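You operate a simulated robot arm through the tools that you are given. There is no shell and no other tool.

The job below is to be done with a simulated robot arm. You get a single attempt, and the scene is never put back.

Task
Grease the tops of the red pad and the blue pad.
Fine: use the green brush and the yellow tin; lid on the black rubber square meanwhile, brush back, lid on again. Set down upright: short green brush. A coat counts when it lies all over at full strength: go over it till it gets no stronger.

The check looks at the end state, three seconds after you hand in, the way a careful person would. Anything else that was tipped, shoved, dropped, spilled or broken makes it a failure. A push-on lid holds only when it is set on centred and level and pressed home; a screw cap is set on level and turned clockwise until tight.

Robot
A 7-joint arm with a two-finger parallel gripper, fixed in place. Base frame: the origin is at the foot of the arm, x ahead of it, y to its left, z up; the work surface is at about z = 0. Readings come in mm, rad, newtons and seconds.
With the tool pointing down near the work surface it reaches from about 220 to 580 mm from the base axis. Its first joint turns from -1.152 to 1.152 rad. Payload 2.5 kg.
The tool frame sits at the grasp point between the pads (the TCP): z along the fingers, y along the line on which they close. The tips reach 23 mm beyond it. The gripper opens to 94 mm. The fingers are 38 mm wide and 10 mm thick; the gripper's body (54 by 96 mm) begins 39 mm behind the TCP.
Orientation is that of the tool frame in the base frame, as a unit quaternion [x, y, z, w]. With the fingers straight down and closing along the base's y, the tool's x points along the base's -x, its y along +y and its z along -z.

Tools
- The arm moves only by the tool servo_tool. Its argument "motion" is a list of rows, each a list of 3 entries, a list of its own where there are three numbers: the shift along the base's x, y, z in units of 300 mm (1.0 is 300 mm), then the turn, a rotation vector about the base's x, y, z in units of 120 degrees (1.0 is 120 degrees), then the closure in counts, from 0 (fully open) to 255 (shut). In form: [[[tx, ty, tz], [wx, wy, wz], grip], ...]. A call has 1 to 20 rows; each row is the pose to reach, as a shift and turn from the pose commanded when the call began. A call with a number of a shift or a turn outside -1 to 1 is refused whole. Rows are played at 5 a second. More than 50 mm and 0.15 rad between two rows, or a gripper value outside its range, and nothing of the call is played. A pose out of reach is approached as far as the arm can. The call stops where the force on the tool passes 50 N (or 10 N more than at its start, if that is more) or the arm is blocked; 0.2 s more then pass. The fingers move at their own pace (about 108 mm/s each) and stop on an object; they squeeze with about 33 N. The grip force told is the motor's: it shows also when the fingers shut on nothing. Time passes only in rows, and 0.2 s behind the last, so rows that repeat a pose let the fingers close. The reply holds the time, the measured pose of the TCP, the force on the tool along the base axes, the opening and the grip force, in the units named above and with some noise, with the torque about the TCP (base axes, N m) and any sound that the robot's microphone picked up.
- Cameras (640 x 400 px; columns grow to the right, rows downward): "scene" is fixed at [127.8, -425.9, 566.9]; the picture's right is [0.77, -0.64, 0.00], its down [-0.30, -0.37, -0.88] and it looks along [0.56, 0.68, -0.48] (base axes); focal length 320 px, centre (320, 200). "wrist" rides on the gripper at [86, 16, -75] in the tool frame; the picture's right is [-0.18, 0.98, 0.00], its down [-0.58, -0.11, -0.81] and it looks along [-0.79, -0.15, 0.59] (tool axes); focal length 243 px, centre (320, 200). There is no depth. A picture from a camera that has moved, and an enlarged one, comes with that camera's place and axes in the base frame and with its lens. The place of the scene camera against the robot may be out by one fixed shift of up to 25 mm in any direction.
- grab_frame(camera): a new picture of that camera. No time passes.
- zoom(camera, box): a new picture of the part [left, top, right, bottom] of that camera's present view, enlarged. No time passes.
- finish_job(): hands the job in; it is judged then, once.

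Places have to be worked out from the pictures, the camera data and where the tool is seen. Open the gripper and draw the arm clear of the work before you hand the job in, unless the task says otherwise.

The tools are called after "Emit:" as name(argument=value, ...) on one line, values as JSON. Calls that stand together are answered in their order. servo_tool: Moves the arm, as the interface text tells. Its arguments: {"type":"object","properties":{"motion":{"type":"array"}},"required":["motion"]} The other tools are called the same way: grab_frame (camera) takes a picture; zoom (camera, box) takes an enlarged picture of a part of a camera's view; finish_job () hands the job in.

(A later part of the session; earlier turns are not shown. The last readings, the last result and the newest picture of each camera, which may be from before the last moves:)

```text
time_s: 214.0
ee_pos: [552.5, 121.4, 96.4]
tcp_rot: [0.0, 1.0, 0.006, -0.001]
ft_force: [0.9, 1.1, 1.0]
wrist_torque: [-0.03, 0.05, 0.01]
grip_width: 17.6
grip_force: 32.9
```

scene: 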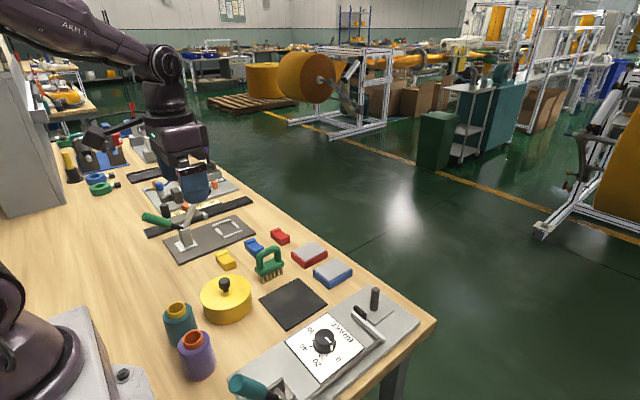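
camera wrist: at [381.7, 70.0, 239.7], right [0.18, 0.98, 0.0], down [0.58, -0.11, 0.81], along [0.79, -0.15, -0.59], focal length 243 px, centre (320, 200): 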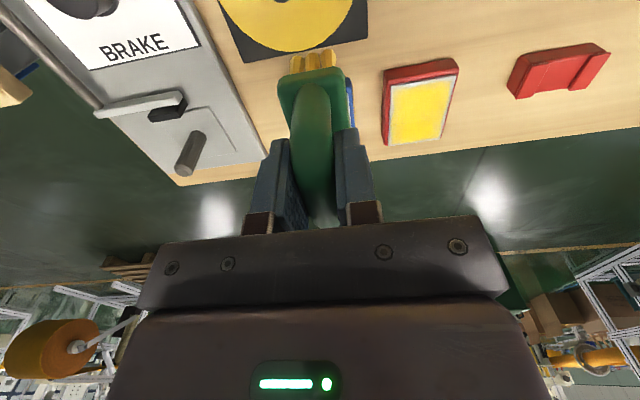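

Light contact on the −y side. I press 0.3 mm and stroke lengthwise along the low-y edge several times.

Emit:
servo_tool(motion=[[[-0.04, 0, -0.001], [0, 0, 0], 255], [[-0.08, 0, -0.001], [0, 0, 0], 255], [[-0.12, 0, -0.001], [0, 0, 0], 255], [[-0.135, 0, -0.001], [0, 0, 0], 255], [[-0.1, -0.012, -0.001], [0, 0, 0], 255], [[-0.06, -0.012, -0.001], [0, 0, 0], 255], [[-0.02, -0.012, -0.001], [0, 0, 0], 255], [[0.02, -0.012, -0.001], [0, 0, 0], 255], [[-0.02, 0, -0.001], [0, 0, 0], 255], [[-0.06, 0, -0.001], [0, 0, 0], 255], [[-0.1, 0, -0.001], [0, 0, 0], 255], [[-0.135, 0, -0.001], [0, 0, 0], 255], [[-0.1, -0.02, -0.001], [0, 0, 0], 255], [[-0.06, -0.02, -0.001], [0, 0, 0], 255], [[-0.02, -0.02, -0.001], [0, 0, 0], 255], [[0.02, -0.02, -0.001], [0, 0, 0], 255], [[-0.02, -0.01, -0.001], [0, 0, 0], 255], [[-0.06, -0.01, -0.001], [0, 0, 0], 255], [[-0.1, -0.01, -0.001], [0, 0, 0], 255], [[-0.135, -0.01, -0.001], [0, 0, 0], 255]])

Emit:
zoom(camera="scene", box=[297, 228, 345, 268])

```text
time_s: 218.2
ee_pos: [512.7, 119.3, 95.8]
tcp_rot: [0.0, 1.0, 0.007, 0.001]
ft_force: [6.3, -0.2, 17.0]
wrist_torque: [-0.16, -0.38, 0.06]
grip_width: 17.8
grip_force: 33.0
```

```text
10.00 times, centred on (321, 248) of scene
camera zoom: at [127.7, -426.0, 566.9], right [0.77, -0.64, 0.0], down [-0.3, -0.37, -0.88], along [0.56, 0.68, -0.48], focal length 3204 px, centre (310, -280)
```

zoom: 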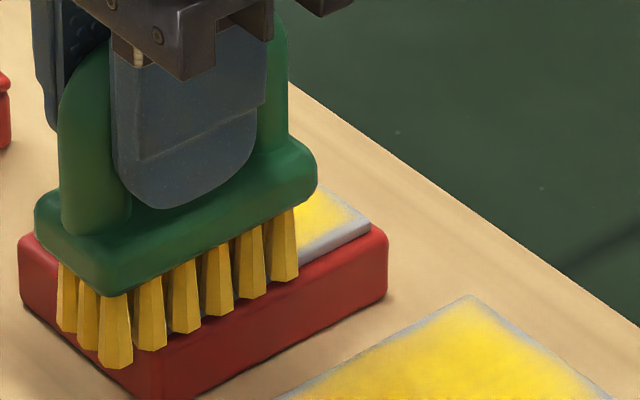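

Firm contact throughout. I lift, undo the roll, and return to the reference viewpoint to compare the red pad.

Emit:
servo_tool(motion=[[[0, 0, 0.05], [0, 0, 0], 255], [[-0.03, -0.05, 0.15], [-0.003, 0, 0], 255], [[-0.07, -0.14, 0.17], [-0.006, 0, 0], 255], [[-0.107, -0.223, 0.159], [-0.006, 0, 0], 255], [[-0.107, -0.223, 0.159], [-0.006, 0, 0], 255], [[-0.107, -0.223, 0.159], [-0.006, 0, 0], 255]])

Emit:
zoom(camera="wrist", box=[370, 60, 480, 160])

Emit:
zoom(camera="wrist", box=[380, 70, 450, 114])

Emit:
zoom(camera="wrist", box=[430, 60, 500, 104])

```text
time_s: 219.6
ee_pos: [480.5, 54.4, 143.1]
tcp_rot: [0.0, 1.0, 0.001, -0.002]
ft_force: [-0.1, -0.7, -1.1]
wrist_torque: [0.01, 0.02, -0.04]
grip_width: 17.7
grip_force: 33.3
```

```text
4.00 times, centred on (425, 110) of wrist
camera zoom: at [393.3, 70.0, 218.7], right [0.18, 0.98, 0.0], down [0.58, -0.11, 0.81], along [0.79, -0.15, -0.59], focal length 970 px, centre (-100, 560)
```

zoom: 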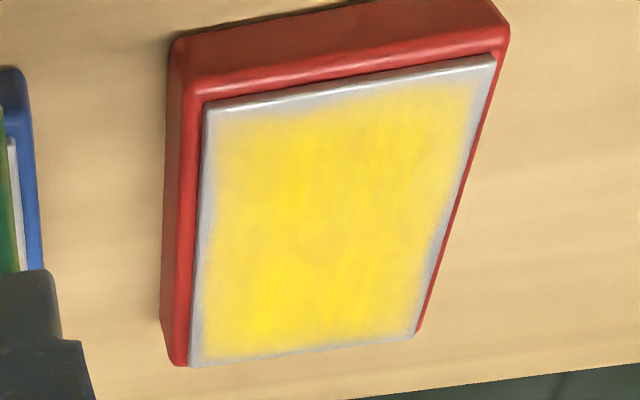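

```text
9.09 times, centred on (415, 92) of wrist
camera zoom: at [393.3, 70.0, 218.7], right [0.18, 0.98, 0.0], down [0.58, -0.11, 0.81], along [0.79, -0.15, -0.59], focal length 2206 px, centre (-544, 1182)
```

zoom: 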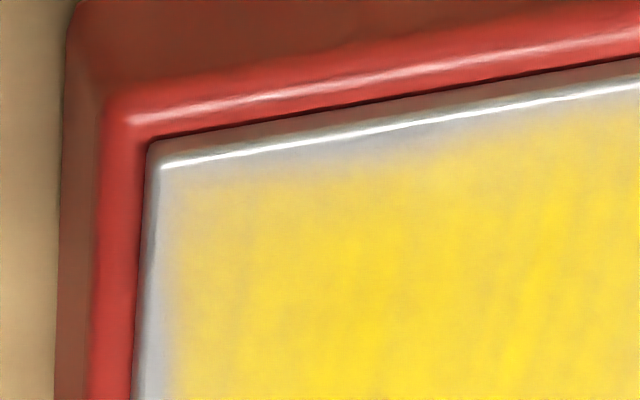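

```text
9.09 times, centred on (465, 82) of wrist
camera zoom: at [393.3, 70.0, 218.7], right [0.18, 0.98, 0.0], down [0.58, -0.11, 0.81], along [0.79, -0.15, -0.59], focal length 2206 px, centre (-998, 1273)
```

zoom: 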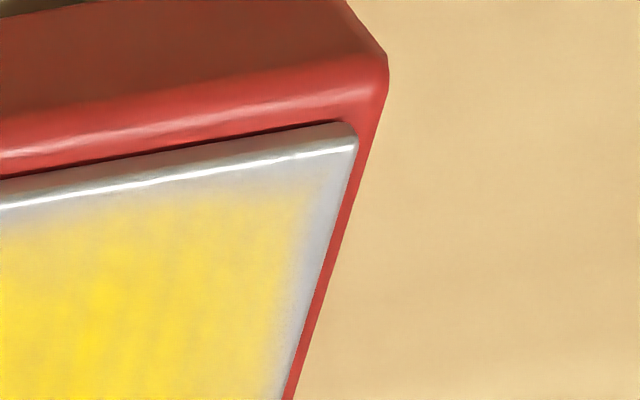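

Both corners are unchanged against the reference, so the red pad is saturated and the thin rim is just how the plate edge looks. I give the blue pad one more firm round, starting at its near-x edge.

Emit:
servo_tool(motion=[[[0.06, -0.01, 0], [0, 0, 0], 255], [[0.113, -0.019, -0.05], [0, 0, 0], 255], [[0.113, -0.019, -0.11], [0, 0, 0], 255], [[0.113, -0.019, -0.15], [0, 0, 0], 255], [[0.113, -0.019, -0.157], [0, 0, 0], 255], [[0.113, -0.019, -0.159], [0, 0, 0], 255], [[0.113, -0.019, -0.159], [0, 0, 0], 255]])

```text
time_s: 221.2
ee_pos: [515.2, 46.3, 95.6]
tcp_rot: [0.0, 1.0, 0.0, -0.002]
ft_force: [-0.9, 0.3, 0.2]
wrist_torque: [0.02, 0.12, -0.01]
grip_width: 17.4
grip_force: 33.2
```

Light contact. I press 0.3 mm and sweep the near-x edge and then the high-y edge of the blue pad.

Emit:
servo_tool(motion=[[[0, 0.04, -0.001], [0, 0, 0], 255], [[0, 0.08, -0.001], [0, 0, 0], 255], [[0, 0.1, -0.001], [0, 0, 0], 255], [[0, 0.06, -0.001], [0, 0, 0], 255], [[0, 0.02, -0.001], [0, 0, 0], 255], [[0, -0.02, -0.001], [0, 0, 0], 255], [[0, -0.06, -0.001], [0, 0, 0], 255], [[0, -0.1, -0.001], [0, 0, 0], 255], [[0, -0.06, -0.001], [0, 0, 0], 255], [[0, -0.02, -0.001], [0, 0, 0], 255], [[0, 0.02, -0.001], [0, 0, 0], 255], [[0, 0.06, -0.001], [0, 0, 0], 255], [[0.02, 0.075, -0.001], [0, 0, 0], 255], [[0.06, 0.075, -0.001], [0, 0, 0], 255], [[0.1, 0.075, -0.001], [0, 0, 0], 255], [[0.14, 0.075, -0.001], [0, 0, 0], 255], [[0.1, 0.085, -0.001], [0, 0, 0], 255], [[0.06, 0.085, -0.001], [0, 0, 0], 255], [[0.02, 0.085, -0.001], [0, 0, 0], 255], [[0, 0.075, -0.001], [0, 0, 0], 255]])

```text
time_s: 225.4
ee_pos: [513.5, 68.1, 95.0]
tcp_rot: [0.0, 1.0, 0.001, -0.002]
ft_force: [2.7, 3.2, 7.6]
wrist_torque: [0.15, -0.23, 0.02]
grip_width: 17.4
grip_force: 32.8
```

Contact is 9 N. I continue with the far end, then with a slight roll along the low-y edge.

Emit:
servo_tool(motion=[[[0.04, 0, 0], [0, 0, 0], 255], [[0.08, 0, 0], [0, 0, 0], 255], [[0.12, 0, 0], [0, 0, 0], 255], [[0.148, 0, 0], [0, 0, 0], 255], [[0.148, -0.04, 0], [0, 0, 0], 255], [[0.148, -0.08, 0], [0, 0, 0], 255], [[0.148, -0.12, 0], [0, 0, 0], 255], [[0.148, -0.16, 0], [0, 0, 0], 255], [[0.148, -0.18, 0], [0, 0, 0], 255], [[0.148, -0.14, 0], [0, 0, 0], 255], [[0.148, -0.1, 0], [0, 0, 0], 255], [[0.148, -0.06, 0], [0, 0, 0], 255], [[0.148, -0.02, 0], [0, 0, 0], 255], [[0.148, -0.06, 0], [0, 0, 0], 255], [[0.148, -0.1, 0], [0.002, 0, 0], 255], [[0.148, -0.145, 0], [0.005, 0, 0], 255], [[0.11, -0.145, 0], [0.006, 0, 0], 255], [[0.07, -0.145, 0], [0.006, 0, 0], 255], [[0.03, -0.145, 0], [0.006, 0, 0], 255], [[0, -0.145, 0], [0.006, 0, 0], 255]])

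```text
time_s: 229.6
ee_pos: [514.2, 24.0, 95.1]
tcp_rot: [0.0, 1.0, 0.007, 0.0]
ft_force: [3.8, 0.0, 9.5]
wrist_torque: [-0.1, -0.22, 0.03]
grip_width: 17.5
grip_force: 33.1
```

Contact is 11 N. I make three more lengthwise passes on the low-y edge.

Emit:
servo_tool(motion=[[[0.04, -0.01, -0.0002], [0, 0, 0], 255], [[0.08, -0.01, -0.0002], [0, 0, 0], 255], [[0.12, -0.01, -0.0002], [0, 0, 0], 255], [[0.148, -0.01, -0.0002], [0, 0, 0], 255], [[0.11, -0.02, -0.0002], [0, 0, 0], 255], [[0.07, -0.02, -0.0002], [0, 0, 0], 255], [[0.03, -0.02, -0.0002], [0, 0, 0], 255], [[0, -0.02, -0.0002], [0, 0, 0], 255], [[0.04, 0, -0.0002], [0, 0, 0], 255], [[0.08, 0, -0.0002], [0, 0, 0], 255], [[0.12, 0, -0.0002], [0, 0, 0], 255], [[0.148, 0, -0.0002], [0, 0, 0], 255], [[0.11, -0.012, -0.0002], [0, 0, 0], 255], [[0.07, -0.012, -0.0002], [0, 0, 0], 255], [[0.03, -0.012, -0.0002], [0, 0, 0], 255], [[0, -0.012, -0.0002], [0, 0, 0], 255]])

Emit:
servo_tool(motion=[[[0, 0, 0.05], [0, 0, 0], 255], [[-0.05, 0.05, 0.15], [-0.003, 0, 0], 255], [[-0.15, 0.15, 0.22], [-0.006, 0, 0], 255], [[-0.25, 0.27, 0.22], [-0.006, 0, 0], 255], [[-0.3, 0.38, 0.22], [-0.006, 0, 0], 255], [[-0.3, 0.42, 0.22], [-0.006, 0, 0], 255], [[-0.3, 0.42, 0.22], [-0.006, 0, 0], 255]])

Emit:
zoom(camera="scene", box=[322, 245, 370, 285])

Emit:
grab_frame(camera="wrist")

```text
time_s: 233.0
ee_pos: [515.7, 19.8, 94.2]
tcp_rot: [0.0, 1.0, 0.006, 0.001]
ft_force: [5.6, -1.3, 16.1]
wrist_torque: [-0.13, -0.3, 0.07]
grip_width: 17.3
grip_force: 32.8
```

```text
time_s: 234.6
ee_pos: [425.4, 147.8, 160.0]
tcp_rot: [0.0, 1.0, -0.001, -0.001]
ft_force: [-0.4, -0.1, -2.0]
wrist_torque: [0.02, 0.01, -0.02]
grip_width: 17.7
grip_force: 33.4
```

```text
10.00 times, centred on (346, 265) of scene
camera zoom: at [127.8, -425.9, 566.9], right [0.77, -0.64, 0.0], down [-0.3, -0.37, -0.88], along [0.56, 0.68, -0.48], focal length 3204 px, centre (60, -450)
```

zoom: 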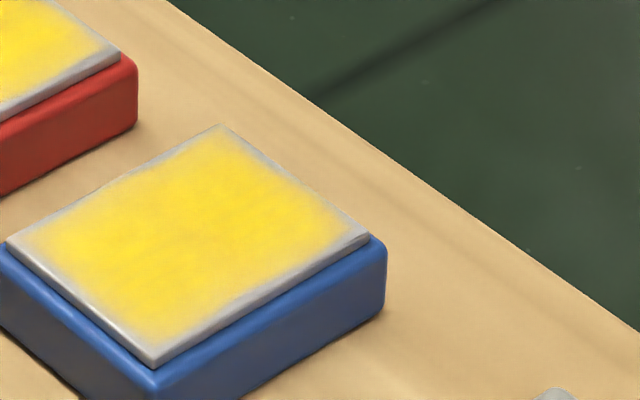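

```text
taken
camera wrist: at [337.4, 163.3, 236.6], right [0.18, 0.98, 0.0], down [0.58, -0.11, 0.81], along [0.79, -0.15, -0.59], focal length 243 px, centre (320, 200)
```

wrist: 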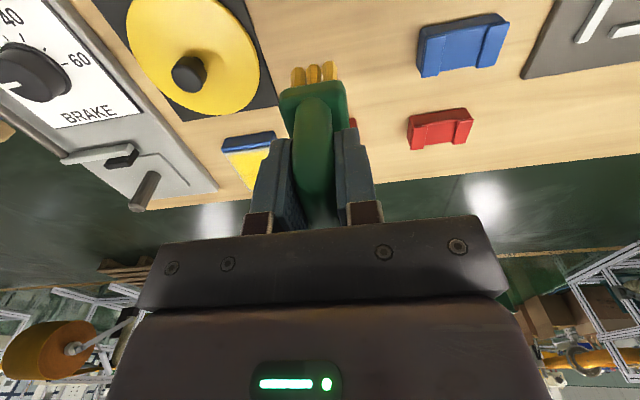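

The blue pad looks identical to before this round, so it has converged as well. I check the bristle load and the return spot in one view.

Emit:
zoom(camera="scene", box=[235, 190, 325, 280])

Emit:
zoom(camera="wrist", box=[240, 40, 400, 140])

```text
4.44 times, centred on (280, 235) of scene
camera zoom: at [127.8, -425.9, 566.9], right [0.77, -0.64, 0.0], down [-0.3, -0.37, -0.88], along [0.56, 0.68, -0.48], focal length 1424 px, centre (498, 44)
```

zoom: 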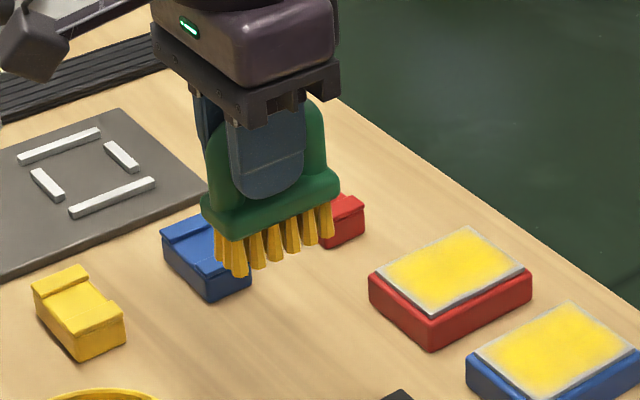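

```text
4.00 times, centred on (320, 90) of wrist
camera zoom: at [337.4, 163.3, 236.6], right [0.18, 0.98, 0.0], down [0.58, -0.11, 0.81], along [0.79, -0.15, -0.59], focal length 970 px, centre (320, 640)
```

zoom: 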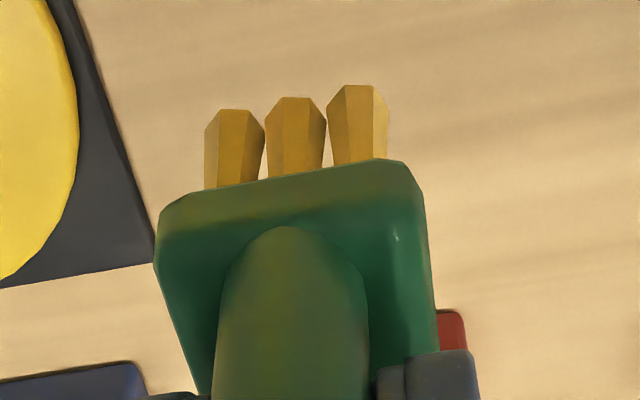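

The bristles still look gold, but to rule out an exhausted brush I take one more fresh load and give the blue pad a verification round. I go to the tin, stopping just above the grease.

Emit:
servo_tool(motion=[[[-0.14, -0.03, 0.01], [0, 0, 0], 255], [[-0.28, -0.06, 0.01], [0, 0, 0], 255], [[-0.413, -0.088, 0.01], [0, 0, 0], 255], [[-0.413, -0.088, 0.01], [0, 0, 0], 255], [[-0.413, -0.088, -0.07], [0, 0, 0], 255], [[-0.413, -0.088, -0.15], [0, 0, 0], 255], [[-0.413, -0.088, -0.187], [0, 0, 0], 255], [[-0.413, -0.088, -0.196], [0, 0, 0], 255], [[-0.413, -0.088, -0.196], [0, 0, 0], 255]])

```text
time_s: 236.6
ee_pos: [300.0, 121.2, 102.0]
tcp_rot: [0.0, 1.0, 0.0, 0.0]
ft_force: [0.8, 0.0, -1.7]
wrist_torque: [-0.02, 0.02, -0.03]
grip_width: 17.7
grip_force: 33.1
```

No contact at cmd 102.3, so I step down 0.5 mm.

Emit:
servo_tool(motion=[[[0, 0, -0.0008], [0, 0, 0], 255], [[0, 0, -0.0016], [0, 0, 0], 255], [[0, 0, -0.0016], [0, 0, 0], 255]])

```text
time_s: 237.4
ee_pos: [300.5, 119.7, 101.4]
tcp_rot: [0.0, 1.0, 0.0, -0.001]
ft_force: [0.2, 0.2, -0.7]
wrist_torque: [0.01, 0.01, 0.02]
grip_width: 17.7
grip_force: 33.5
```

Barely touching, so I step down another 0.4 mm.

Emit:
servo_tool(motion=[[[0, 0, -0.0007], [0, 0, 0], 255], [[0, 0, -0.0013], [0, 0, 0], 255], [[0, 0, -0.0013], [0, 0, 0], 255]])

```text
time_s: 238.2
ee_pos: [300.0, 120.6, 100.8]
tcp_rot: [0.0, 1.0, 0.0, -0.001]
ft_force: [-4.9, -3.7, 20.9]
wrist_torque: [-0.12, 0.42, 0.03]
grip_width: 17.3
grip_force: 33.0
```

Loaded. I lift and carry the brush to the blue pad's near-x end.

Emit:
servo_tool(motion=[[[0, 0, 0.001], [0, 0, 0], 255], [[0, 0, 0.001], [0, 0, 0], 255], [[0, 0, 0.03], [0, 0, 0], 255], [[0, 0, 0.12], [0, 0, 0], 255], [[0, 0, 0.2], [0, 0, 0], 255], [[0.13, -0.045, 0.2], [0, 0, 0], 255], [[0.26, -0.09, 0.2], [0, 0, 0], 255], [[0.39, -0.135, 0.2], [0, 0, 0], 255], [[0.52, -0.18, 0.2], [0, 0, 0], 255], [[0.65, -0.225, 0.2], [0, 0, 0], 255], [[0.713, -0.25, 0.2], [0, 0, 0], 255], [[0.713, -0.25, 0.12], [0, 0, 0], 255], [[0.713, -0.25, 0.05], [0, 0, 0], 255], [[0.713, -0.25, 0.0], [0, 0, 0], 255], [[0.713, -0.25, -0.015], [0, 0, 0], 255], [[0.713, -0.25, -0.02], [0, 0, 0], 255], [[0.713, -0.25, -0.02], [0, 0, 0], 255]])

```text
time_s: 241.8
ee_pos: [513.8, 46.4, 95.0]
tcp_rot: [0.0, 1.0, -0.001, -0.002]
ft_force: [-4.3, -0.7, 10.7]
wrist_torque: [-0.08, 0.28, -0.02]
grip_width: 17.7
grip_force: 33.0
```

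Contact is 12 N. First half of the verification round: near-x edge, then the high-y edge lengthwise.

Emit:
servo_tool(motion=[[[0, 0.04, 0.0], [0, 0, 0], 255], [[0, 0.08, 0.0], [0, 0, 0], 255], [[0, 0.1, 0.0], [0, 0, 0], 255], [[0, 0.06, 0.0], [0, 0, 0], 255], [[0, 0.02, 0.0], [0, 0, 0], 255], [[0, -0.02, 0.0], [0, 0, 0], 255], [[0, -0.06, 0.0], [0, 0, 0], 255], [[0, -0.1, 0.0], [0, 0, 0], 255], [[0, -0.06, 0.0], [0, 0, 0], 255], [[0, -0.02, 0.0], [0, 0, 0], 255], [[0, 0.02, 0.0], [0, 0, 0], 255], [[0, 0.06, 0.0], [0, 0, 0], 255], [[0.02, 0.075, 0.0], [0, 0, 0], 255], [[0.06, 0.075, 0.0], [0, 0, 0], 255], [[0.1, 0.075, 0.0], [0, 0, 0], 255], [[0.14, 0.075, 0.0], [0, 0, 0], 255], [[0.1, 0.085, 0.0], [0, 0, 0], 255], [[0.06, 0.085, 0.0], [0, 0, 0], 255], [[0.1, 0.075, 0.0], [0, 0, 0], 255], [[0.148, 0.07, 0.0], [0, 0, 0], 255]])

```text
time_s: 246.0
ee_pos: [558.5, 67.1, 95.4]
tcp_rot: [0.001, 1.0, 0.001, 0.0]
ft_force: [-1.1, 0.2, 1.5]
wrist_torque: [0.01, 0.14, -0.01]
grip_width: 17.8
grip_force: 32.9
```

Light contact (3 N), so I lower 0.25 mm and do the second half: far end sweeps and the low-y edge lengthwise.

Emit:
servo_tool(motion=[[[0, -0.04, -0.0008], [0, 0, 0], 255], [[0, -0.08, -0.0008], [0, 0, 0], 255], [[0, -0.12, -0.0008], [0, 0, 0], 255], [[0, -0.16, -0.0008], [0, 0, 0], 255], [[0, -0.175, -0.0008], [0, 0, 0], 255], [[0, -0.13, -0.0008], [0, 0, 0], 255], [[0, -0.09, -0.0008], [0, 0, 0], 255], [[0, -0.05, -0.0008], [0, 0, 0], 255], [[0, 0, -0.0008], [0, 0, 0], 255], [[0, -0.04, -0.0008], [0, 0, 0], 255], [[0, -0.08, -0.0008], [0, 0, 0], 255], [[0, -0.12, -0.0008], [0, 0, 0], 255], [[0, -0.15, -0.0008], [0, 0, 0], 255], [[-0.04, -0.15, -0.0008], [0, 0, 0], 255], [[-0.08, -0.15, -0.0008], [0, 0, 0], 255], [[-0.12, -0.15, -0.0008], [0, 0, 0], 255], [[-0.148, -0.15, -0.0008], [0, 0, 0], 255], [[-0.11, -0.14, -0.0008], [0, 0, 0], 255], [[-0.07, -0.14, -0.0008], [0, 0, 0], 255], [[-0.03, -0.14, -0.0008], [0, 0, 0], 255]])

Emit:
servo_tool(motion=[[[0, 0, 0.05], [0, 0, 0], 255], [[-0.05, 0.05, 0.12], [0, 0, 0], 255], [[-0.18, 0.16, 0.2], [0, 0, 0], 255], [[-0.3, 0.27, 0.2], [0, 0, 0], 255], [[-0.4, 0.36, 0.2], [0, 0, 0], 255], [[-0.425, 0.408, 0.2], [0, 0, 0], 255], [[-0.425, 0.408, 0.2], [0, 0, 0], 255], [[-0.425, 0.408, 0.2], [0, 0, 0], 255]])

Emit:
zoom(camera="scene", box=[322, 245, 370, 285])

Emit:
zoom(camera="scene", box=[297, 228, 345, 268])

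Emit:
zoom(camera="scene", box=[235, 190, 325, 280])

```text
time_s: 250.2
ee_pos: [549.0, 25.2, 95.4]
tcp_rot: [-0.001, 1.0, 0.001, -0.003]
ft_force: [-7.2, 1.2, 19.8]
wrist_torque: [0.07, 0.29, 0.01]
grip_width: 17.6
grip_force: 33.1
```

```text
refused: row 3 steps farther than a row can; nothing moved
```

```text
10.00 times, centred on (346, 265) of scene
camera zoom: at [127.7, -425.9, 566.9], right [0.77, -0.64, 0.0], down [-0.3, -0.37, -0.88], along [0.56, 0.68, -0.48], focal length 3204 px, centre (60, -450)
```

zoom: 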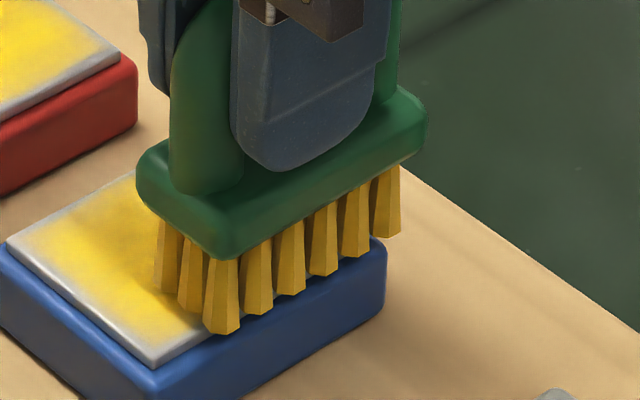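

```text
10.00 times, centred on (321, 248) of scene
camera zoom: at [127.7, -425.9, 566.9], right [0.77, -0.64, 0.0], down [-0.3, -0.37, -0.88], along [0.56, 0.68, -0.48], focal length 3204 px, centre (310, -280)
```

zoom: 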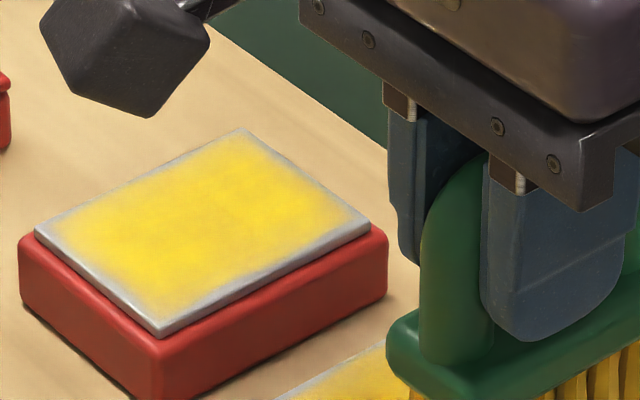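

```text
4.44 times, centred on (280, 235) of scene
camera zoom: at [127.7, -425.9, 566.9], right [0.77, -0.64, 0.0], down [-0.3, -0.37, -0.88], along [0.56, 0.68, -0.48], focal length 1424 px, centre (498, 44)
```

zoom: 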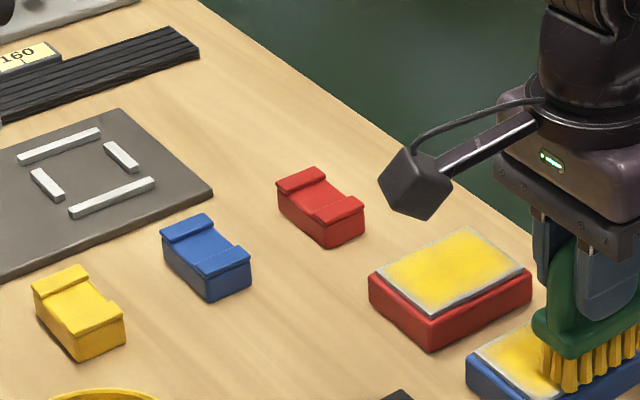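

The retreat was refused because one step was too long, so nothing moved. I repeat it with shorter steps towards the spot above the brush's original place.

Emit:
servo_tool(motion=[[[0, 0, 0.05], [0, 0, 0], 255], [[0, 0.02, 0.14], [0, 0, 0], 255], [[-0.06, 0.08, 0.2], [0, 0, 0], 255], [[-0.16, 0.17, 0.2], [0, 0, 0], 255], [[-0.26, 0.26, 0.2], [0, 0, 0], 255], [[-0.35, 0.34, 0.2], [0, 0, 0], 255], [[-0.426, 0.407, 0.2], [0, 0, 0], 255], [[-0.426, 0.407, 0.2], [0, 0, 0], 255], [[-0.426, 0.407, 0.2], [0, 0, 0], 255]])

Emit:
zoom(camera="scene", box=[322, 245, 370, 285])

Emit:
zoom(camera="scene", box=[297, 228, 345, 268])

Emit:
zoom(camera="scene", box=[235, 190, 325, 280])

```text
time_s: 252.2
ee_pos: [420.8, 146.9, 155.0]
tcp_rot: [0.001, 1.0, 0.0, 0.0]
ft_force: [-0.4, 0.6, -1.6]
wrist_torque: [-0.02, 0.0, 0.0]
grip_width: 17.6
grip_force: 32.6
```

```text
10.00 times, centred on (346, 265) of scene
camera zoom: at [127.8, -425.9, 566.9], right [0.77, -0.64, 0.0], down [-0.3, -0.37, -0.88], along [0.56, 0.68, -0.48], focal length 3204 px, centre (60, -450)
```

zoom: 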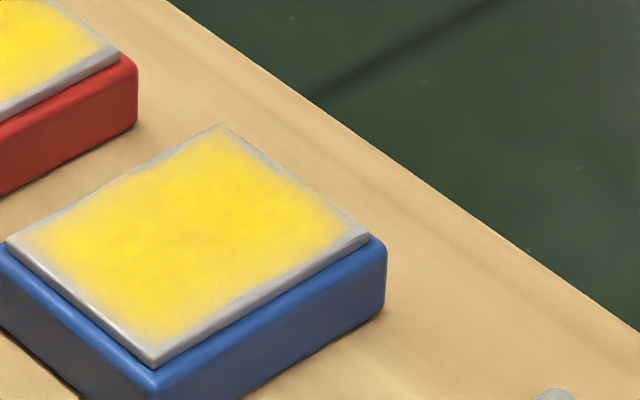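

```text
10.00 times, centred on (321, 248) of scene
camera zoom: at [127.8, -425.9, 566.9], right [0.77, -0.64, 0.0], down [-0.3, -0.37, -0.88], along [0.56, 0.68, -0.48], focal length 3204 px, centre (310, -280)
```

zoom: 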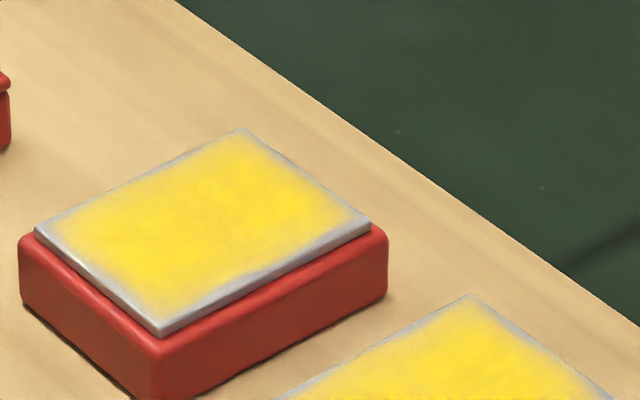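

```text
4.44 times, centred on (280, 235) of scene
camera zoom: at [127.8, -425.9, 566.9], right [0.77, -0.64, 0.0], down [-0.3, -0.37, -0.88], along [0.56, 0.68, -0.48], focal length 1424 px, centre (498, 44)
```

zoom: 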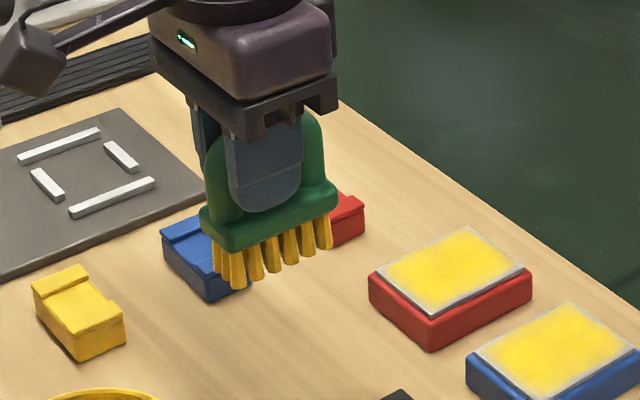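

The blue pad is unchanged even with a fresh load, so both coats are at full strength. I check the pads' near corners at very high zoom before putting the brush away.

Emit:
zoom(camera="scene", box=[320, 258, 344, 283])

Emit:
zoom(camera="scene", box=[297, 243, 321, 268])

```text
16.00 times, centred on (332, 270) of scene
camera zoom: at [127.8, -425.9, 566.9], right [0.77, -0.64, 0.0], down [-0.3, -0.37, -0.88], along [0.56, 0.68, -0.48], focal length 5126 px, centre (128, -928)
```

zoom: 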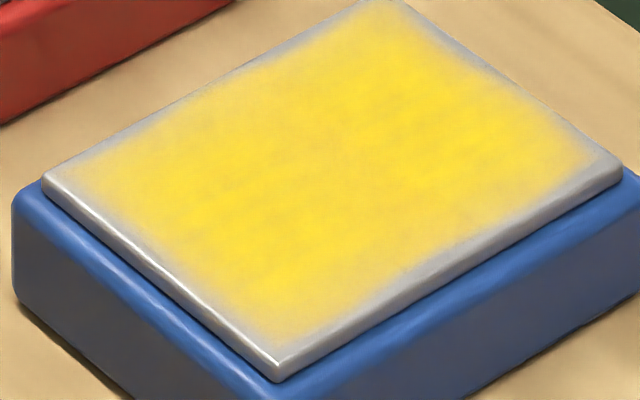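

```text
16.00 times, centred on (309, 256) of scene
camera zoom: at [127.8, -425.9, 566.9], right [0.77, -0.64, 0.0], down [-0.3, -0.37, -0.88], along [0.56, 0.68, -0.48], focal length 5126 px, centre (496, -688)
```

zoom: 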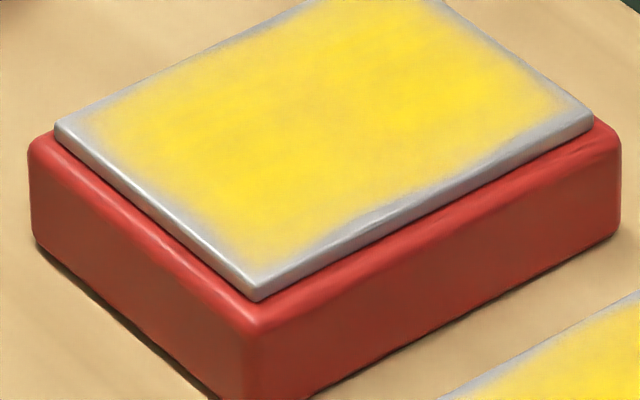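

Both pads show the same saturated pattern, so the greasing is done. I lower the brush over its original spot (421.6, 146.0), to just above the table.

Emit:
servo_tool(motion=[[[0, 0, -0.08], [0, 0, 0], 255], [[0, 0, -0.16], [0, 0, 0], 255], [[0, 0, -0.23], [0, 0, 0], 255], [[0, 0, -0.26], [0, 0, 0], 255], [[0, 0, -0.272], [0, 0, 0], 255], [[0, 0, -0.272], [0, 0, 0], 255]])

Emit:
zoom(camera="scene", box=[235, 215, 315, 285])

Emit:
zoom(camera="wrist", box=[200, 30, 440, 180])

```text
time_s: 253.6
ee_pos: [421.8, 146.8, 72.9]
tcp_rot: [0.0, 1.0, 0.001, -0.001]
ft_force: [0.4, -0.1, -1.8]
wrist_torque: [-0.04, 0.02, 0.05]
grip_width: 17.5
grip_force: 33.0
```

```text
5.71 times, centred on (275, 250) of scene
camera zoom: at [127.8, -425.9, 566.9], right [0.77, -0.64, 0.0], down [-0.3, -0.37, -0.88], along [0.56, 0.68, -0.48], focal length 1831 px, centre (577, -86)
```

zoom: 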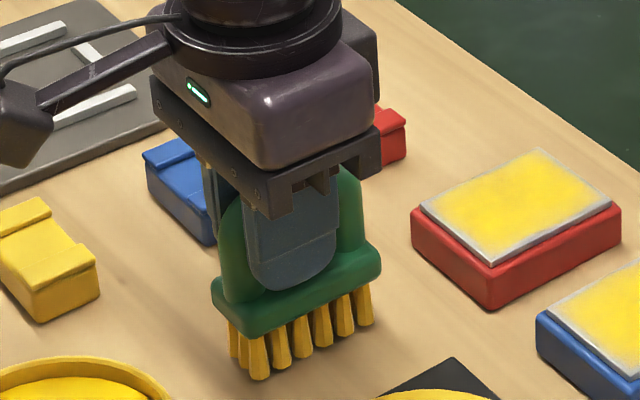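

```text
2.67 times, centred on (320, 105) of wrist
camera zoom: at [334.9, 163.4, 148.6], right [0.18, 0.98, 0.0], down [0.58, -0.11, 0.81], along [0.79, -0.15, -0.59], focal length 647 px, centre (320, 453)
```

zoom: 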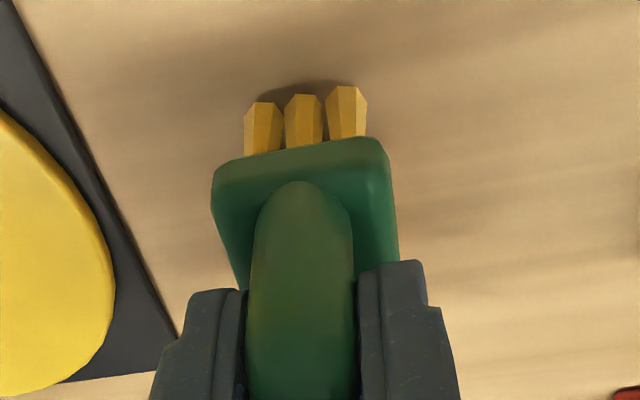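

The brush has shifted about 5.5 mm in +x within the grip, so I move the TCP −5.5 mm (and −0.8 mm in y) to put it back on its exact spot, then lower slowly.

Emit:
servo_tool(motion=[[[-0.01, -0.002, 0], [0, 0, 0], 255], [[-0.018, -0.003, 0], [0, 0, 0], 255], [[-0.018, -0.003, -0.004], [0, 0, 0], 255], [[-0.018, -0.003, -0.004], [0, 0, 0], 255]])

```text
time_s: 254.6
ee_pos: [415.6, 145.6, 71.9]
tcp_rot: [0.0, 1.0, 0.0, -0.001]
ft_force: [0.4, 0.4, -0.8]
wrist_torque: [0.0, 0.03, 0.0]
grip_width: 17.7
grip_force: 33.1
```

No contact at about z 72, so I go down a further 1.2 mm in small steps.

Emit:
servo_tool(motion=[[[0, 0, -0.0015], [0, 0, 0], 255], [[0, 0, -0.003], [0, 0, 0], 255], [[0, 0, -0.004], [0, 0, 0], 255], [[0, 0, -0.004], [0, 0, 0], 255]])

```text
time_s: 255.6
ee_pos: [417.0, 146.1, 70.2]
tcp_rot: [0.0, 1.0, 0.001, 0.0]
ft_force: [-0.2, -0.2, -1.9]
wrist_torque: [0.03, 0.01, 0.0]
grip_width: 17.5
grip_force: 32.8
```

Still free at cmd 71.2, so I lower another millimetre.

Emit:
servo_tool(motion=[[[0, 0, -0.0012], [0, 0, 0], 255], [[0, 0, -0.0023], [0, 0, 0], 255], [[0, 0, -0.0033], [0, 0, 0], 255], [[0, 0, -0.0033], [0, 0, 0], 255]])

```text
time_s: 256.6
ee_pos: [416.4, 145.5, 68.5]
tcp_rot: [0.001, 1.0, 0.0, -0.001]
ft_force: [-0.6, 0.6, 0.7]
wrist_torque: [-0.02, -0.03, 0.01]
grip_width: 17.6
grip_force: 33.3
```

Contact (about 2 N). I press 0.5 mm so the bristles seat flat, then check.

Emit:
servo_tool(motion=[[[0, 0, -0.0008], [0, 0, 0], 255], [[0, 0, -0.0015], [0, 0, 0], 255], [[0, 0, -0.0015], [0, 0, 0], 255]])

Emit:
zoom(camera="scene", box=[245, 235, 305, 285])

```text
time_s: 257.4
ee_pos: [417.4, 145.8, 68.4]
tcp_rot: [0.0, 1.0, 0.0, 0.0]
ft_force: [-1.8, -1.1, 11.8]
wrist_torque: [-0.03, 0.39, 0.03]
grip_width: 17.3
grip_force: 32.5
```

```text
8.00 times, centred on (275, 260) of scene
camera zoom: at [127.7, -426.0, 566.9], right [0.77, -0.64, 0.0], down [-0.3, -0.37, -0.88], along [0.56, 0.68, -0.48], focal length 2563 px, centre (680, -280)
```

zoom: 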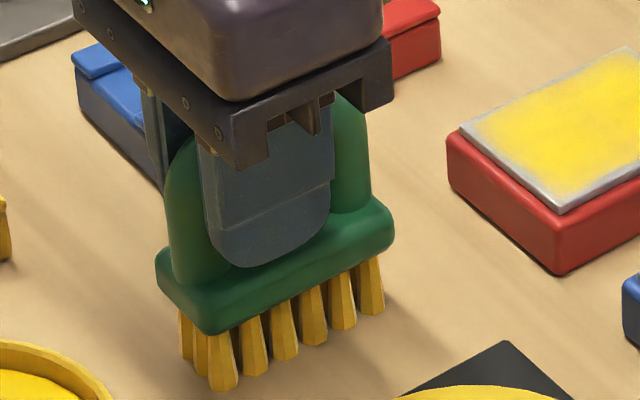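

The brush stands exactly where it was originally. I relieve the force a little and open the fingers gently.

Emit:
servo_tool(motion=[[[0, 0, 0.0008], [0, 0, 0], 255], [[0, 0, 0.0008], [0, 0, 0], 255], [[0, 0, 0.0008], [0, 0, 0], 190], [[0, 0, 0.0008], [0, 0, 0], 170], [[0, 0, 0.0008], [0, 0, 0], 130], [[0, 0, 0.0008], [0, 0, 0], 130]])

Emit:
zoom(camera="scene", box=[245, 235, 305, 285])

```text
time_s: 258.8
ee_pos: [415.8, 145.8, 68.1]
tcp_rot: [-0.001, 1.0, 0.0, -0.001]
ft_force: [0.5, 0.8, 0.0]
wrist_torque: [0.04, 0.0, -0.02]
grip_width: 45.9
grip_force: 0.1
```

```text
8.00 times, centred on (275, 260) of scene
camera zoom: at [127.8, -425.9, 566.9], right [0.77, -0.64, 0.0], down [-0.3, -0.37, -0.88], along [0.56, 0.68, -0.48], focal length 2563 px, centre (680, -280)
```

zoom: 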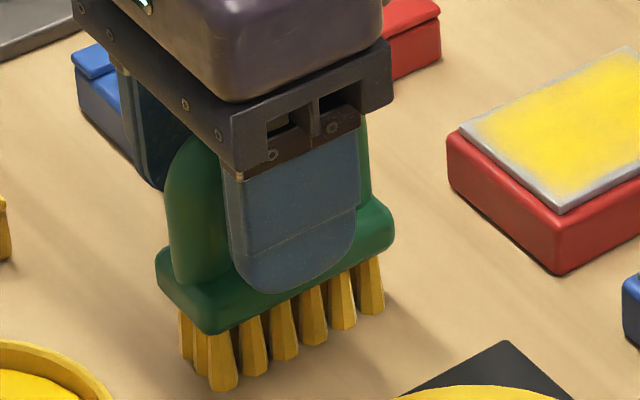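

The brush stays upright. I open wider and rise straight up, clear of the handle.

Emit:
servo_tool(motion=[[[0, 0, 0.0], [0, 0, 0], 60], [[0, 0, 0.0], [0, 0, 0], 30], [[0, 0, 0.03], [0, 0, 0], 30], [[0, 0, 0.1], [0, 0, 0], 30], [[0, 0, 0.2], [0, 0, 0], 30], [[0, 0, 0.3], [0, 0, 0], 30], [[0, 0, 0.3], [0, 0, 0], 30]])

Emit:
zoom(camera="scene", box=[190, 210, 370, 340])

Emit:
grab_frame(camera="wrist")

```text
time_s: 260.4
ee_pos: [416.2, 145.0, 158.7]
tcp_rot: [-0.001, 1.0, 0.0, -0.001]
ft_force: [0.9, -0.1, 0.5]
wrist_torque: [-0.01, 0.0, -0.03]
grip_width: 83.1
grip_force: 0.1
```

```text
3.08 times, centred on (280, 275) of scene
camera zoom: at [127.8, -425.9, 566.9], right [0.77, -0.64, 0.0], down [-0.3, -0.37, -0.88], along [0.56, 0.68, -0.48], focal length 986 px, centre (443, -31)
```

zoom: 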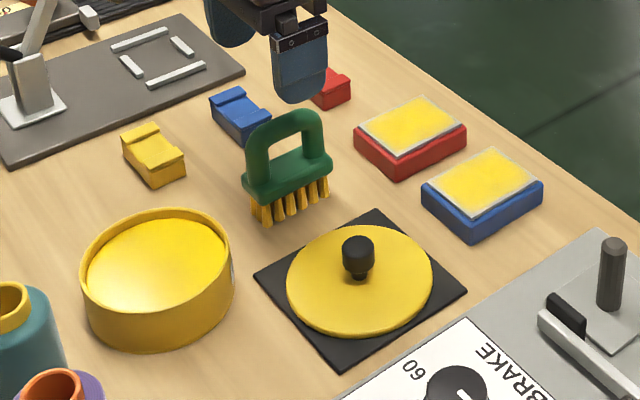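

```text
taken
camera wrist: at [329.8, 161.7, 234.5], right [0.18, 0.98, 0.0], down [0.58, -0.11, 0.8], along [0.79, -0.15, -0.59], focal length 243 px, centre (320, 200)
```

wrist: 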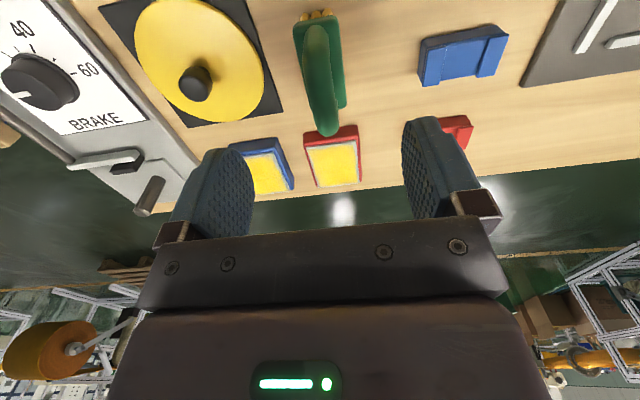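

The brush stands upright on its spot and everything else is in place. I narrow the opening and move above the lid's knob at (418.6, 36.8).

Emit:
servo_tool(motion=[[[0.002, -0.1, 0], [0, 0, 0], 110], [[0.004, -0.2, 0], [0, 0, 0], 110], [[0.006, -0.3, 0], [0, 0, 0], 110], [[0.008, -0.361, 0], [0, 0, 0], 110], [[0.008, -0.361, -0.1], [0, 0, 0], 110], [[0.008, -0.361, -0.19], [0, 0, 0], 110], [[0.008, -0.361, -0.19], [0, 0, 0], 110], [[0.008, -0.361, -0.19], [0, 0, 0], 110]])

Emit:
grab_frame(camera="wrist")

Emit:
zoom(camera="wrist", box=[220, 20, 420, 145])

```text
time_s: 262.2
ee_pos: [417.1, 36.3, 104.1]
tcp_rot: [0.0, 1.0, -0.001, -0.001]
ft_force: [-1.0, 0.0, -0.3]
wrist_torque: [-0.02, 0.01, -0.01]
grip_width: 53.4
grip_force: 0.1
```

```text
taken
camera wrist: at [331.1, 53.4, 178.8], right [0.18, 0.98, 0.0], down [0.58, -0.11, 0.81], along [0.79, -0.15, -0.59], focal length 243 px, centre (320, 200)
```

wrist: 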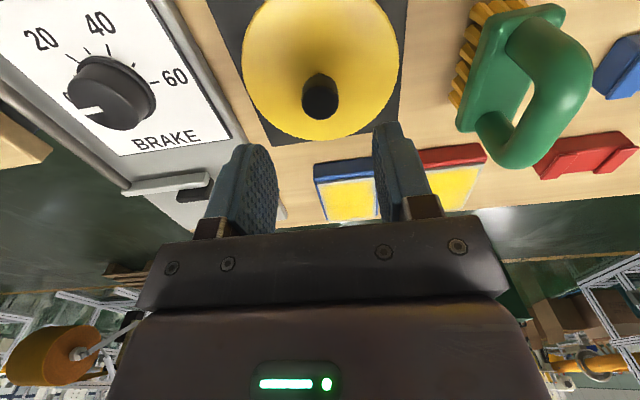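

```text
3.20 times, centred on (320, 82) of wrist
camera zoom: at [331.1, 53.4, 178.8], right [0.18, 0.98, 0.0], down [0.58, -0.11, 0.81], along [0.79, -0.15, -0.59], focal length 776 px, centre (320, 576)
```

zoom: 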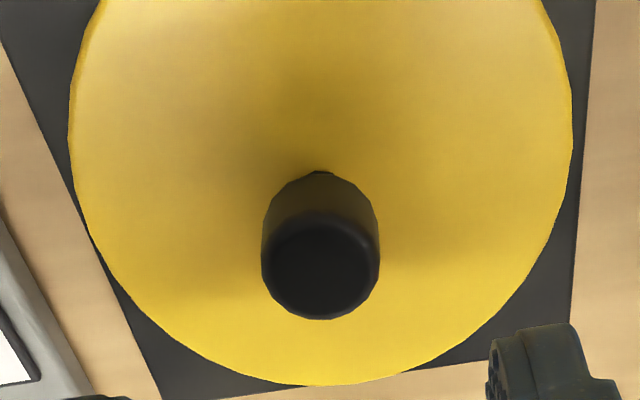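

The knob measures (417.9, 37.5), within 1 mm of the TCP. I descend to grasp height with the opening at 53 mm.

Emit:
servo_tool(motion=[[[0, 0.002, -0.07], [0, 0, 0], 110], [[0, 0.002, -0.14], [0, 0, 0], 110], [[0, 0.002, -0.19], [0, 0, 0], 110], [[0, 0.002, -0.215], [0, 0, 0], 110], [[0, 0.002, -0.2225], [0, 0, 0], 110], [[0, 0.002, -0.2225], [0, 0, 0], 110]])

Emit:
zoom(camera="wrist", box=[200, 30, 440, 230])

Emit:
zoom(camera="scene", box=[260, 250, 350, 340])

```text
time_s: 263.6
ee_pos: [418.1, 39.0, 34.5]
tcp_rot: [0.0, 1.0, 0.001, -0.001]
ft_force: [0.0, 0.3, -0.5]
wrist_torque: [-0.02, -0.01, 0.03]
grip_width: 53.5
grip_force: 0.1
```

```text
2.00 times, centred on (320, 130) of wrist
camera zoom: at [331.7, 55.0, 110.0], right [0.18, 0.98, 0.0], down [0.58, -0.11, 0.81], along [0.79, -0.15, -0.59], focal length 485 px, centre (320, 340)
```

zoom: 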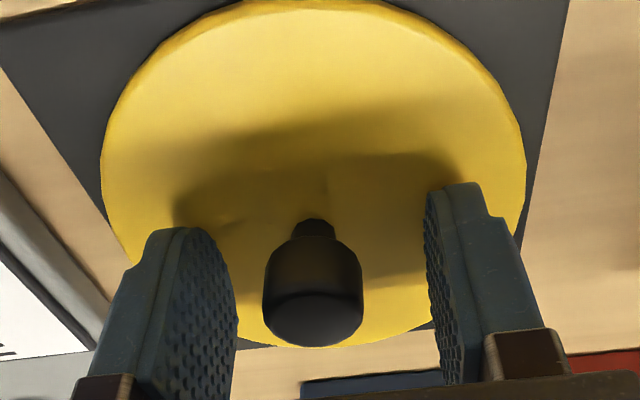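

```text
4.44 times, centred on (305, 295) of scene
camera zoom: at [127.8, -425.9, 566.9], right [0.77, -0.64, 0.0], down [-0.3, -0.37, -0.88], along [0.56, 0.68, -0.48], focal length 1424 px, centre (387, -222)
```

zoom: 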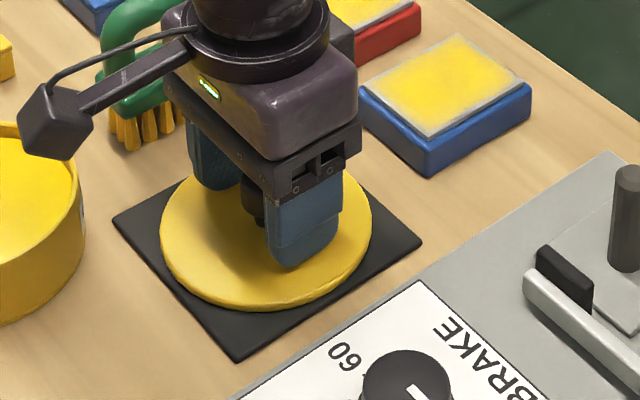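

Knob in view, about 1.5 mm to the −y side of the TCP. I trim y by −1.4 mm and z by +1 mm, then close on the knob.

Emit:
servo_tool(motion=[[[0, -0.0045, 0.0035], [0, 0, 0], 110], [[0, -0.0045, 0.0035], [0, 0, 0], 110], [[0, -0.0045, 0.0035], [0, 0, 0], 170], [[0, -0.0045, 0.0035], [0, 0, 0], 255], [[0, -0.0045, 0.0035], [0, 0, 0], 255], [[0, -0.0045, 0.0035], [0, 0, 0], 255]])

Emit:
zoom(camera="scene", box=[260, 250, 350, 340])

```text
time_s: 265.0
ee_pos: [420.1, 36.1, 36.1]
tcp_rot: [0.0, 1.0, -0.001, -0.001]
ft_force: [-0.2, -0.8, 1.1]
wrist_torque: [-0.02, 0.02, 0.02]
grip_width: 22.6
grip_force: 32.8
```

```text
4.44 times, centred on (305, 295) of scene
camera zoom: at [127.8, -425.9, 566.9], right [0.77, -0.64, 0.0], down [-0.3, -0.37, -0.88], along [0.56, 0.68, -0.48], focal length 1424 px, centre (387, -222)
```

zoom: 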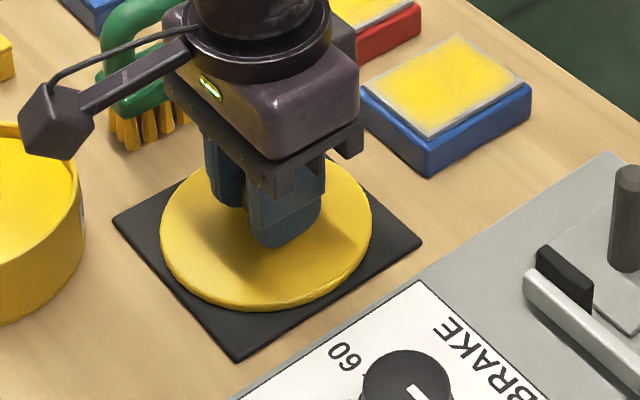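

The knob is gripped (22.6 mm, as before). I lift the lid straight up.

Emit:
servo_tool(motion=[[[0, 0, 0.01], [0, 0, 0], 255], [[0, 0, 0.06], [0, 0, 0], 255], [[0, 0, 0.15], [0, 0, 0], 255], [[0, 0, 0.27], [0, 0, 0], 255], [[0, 0, 0.39], [0, 0, 0], 255], [[0, 0, 0.39], [0, 0, 0], 255]])

Emit:
grab_frame(camera="wrist")

Emit:
zoom(camera="scene", box=[180, 200, 350, 340])

```text
time_s: 266.4
ee_pos: [418.0, 36.5, 155.9]
tcp_rot: [0.0, 1.0, 0.0, -0.001]
ft_force: [0.0, 0.5, -0.6]
wrist_torque: [0.01, 0.0, -0.01]
grip_width: 22.7
grip_force: 32.8
```

```text
taken
camera wrist: at [331.2, 53.1, 231.0], right [0.18, 0.98, 0.0], down [0.58, -0.11, 0.8], along [0.79, -0.15, -0.59], focal length 243 px, centre (320, 200)
```

wrist: 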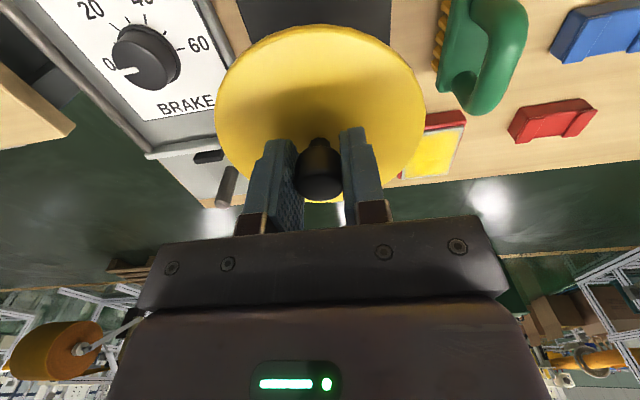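

```text
2.86 times, centred on (265, 270) of scene
camera zoom: at [127.8, -425.9, 566.9], right [0.77, -0.64, 0.0], down [-0.3, -0.37, -0.88], along [0.56, 0.68, -0.48], focal length 915 px, centre (477, 0)
```

zoom: 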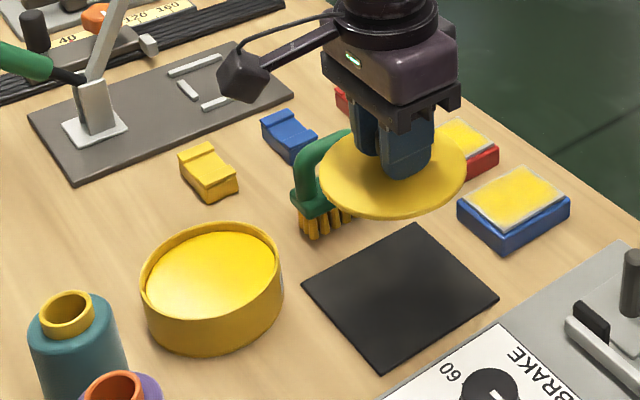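

The lid is off the rubber and level. Before placing it, I compare the tin's position with the picture taken right after the lid first came off (same zoom box).

Emit:
zoom(camera="scene", box=[205, 240, 295, 330])

```text
4.44 times, centred on (250, 285) of scene
camera zoom: at [127.8, -425.9, 566.9], right [0.77, -0.64, 0.0], down [-0.3, -0.37, -0.88], along [0.56, 0.68, -0.48], focal length 1424 px, centre (631, -178)
```

zoom: 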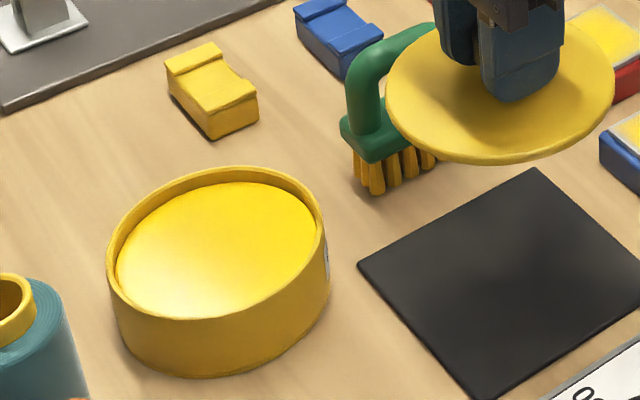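

The tin is exactly where it was (left edge 107, right 329, bottom 378 px, as before), and so is the brush. I carry the lid back over the tin's centre.

Emit:
servo_tool(motion=[[[-0.1, 0.07, 0], [0, 0, 0], 255], [[-0.2, 0.14, 0], [0, 0, 0], 255], [[-0.3, 0.21, 0], [0, 0, 0], 255], [[-0.39, 0.2765, 0], [0, 0, 0], 255], [[-0.39, 0.2765, 0], [0, 0, 0], 255], [[-0.39, 0.2765, -0.1], [0, 0, 0], 255], [[-0.39, 0.2765, -0.19], [0, 0, 0], 255], [[-0.39, 0.2765, -0.19], [0, 0, 0], 255], [[-0.39, 0.2765, -0.19], [0, 0, 0], 255]])

Emit:
zoom(camera="wrist", box=[180, 0, 460, 200])

Emit:
zoom(camera="scene", box=[190, 235, 270, 325])

```text
time_s: 268.4
ee_pos: [301.4, 121.1, 94.8]
tcp_rot: [0.0, 1.0, 0.0, -0.001]
ft_force: [0.2, -0.1, 0.0]
wrist_torque: [0.03, 0.0, 0.01]
grip_width: 22.9
grip_force: 33.6
```

```text
2.00 times, centred on (320, 100) of wrist
camera zoom: at [213.9, 137.4, 171.3], right [0.18, 0.98, 0.0], down [0.58, -0.11, 0.81], along [0.79, -0.15, -0.59], focal length 485 px, centre (320, 400)
```

zoom: 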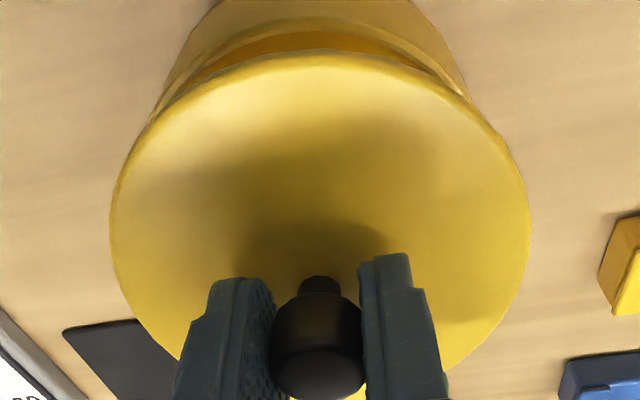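

```text
4.44 times, centred on (230, 280) of scene
camera zoom: at [127.8, -425.9, 566.9], right [0.77, -0.64, 0.0], down [-0.3, -0.37, -0.88], along [0.56, 0.68, -0.48], focal length 1424 px, centre (720, -156)
```

zoom: 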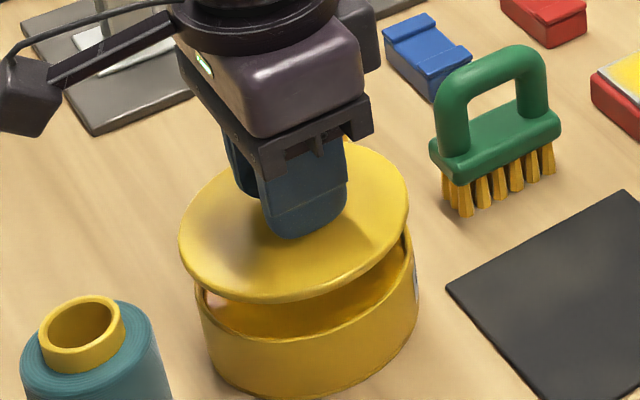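

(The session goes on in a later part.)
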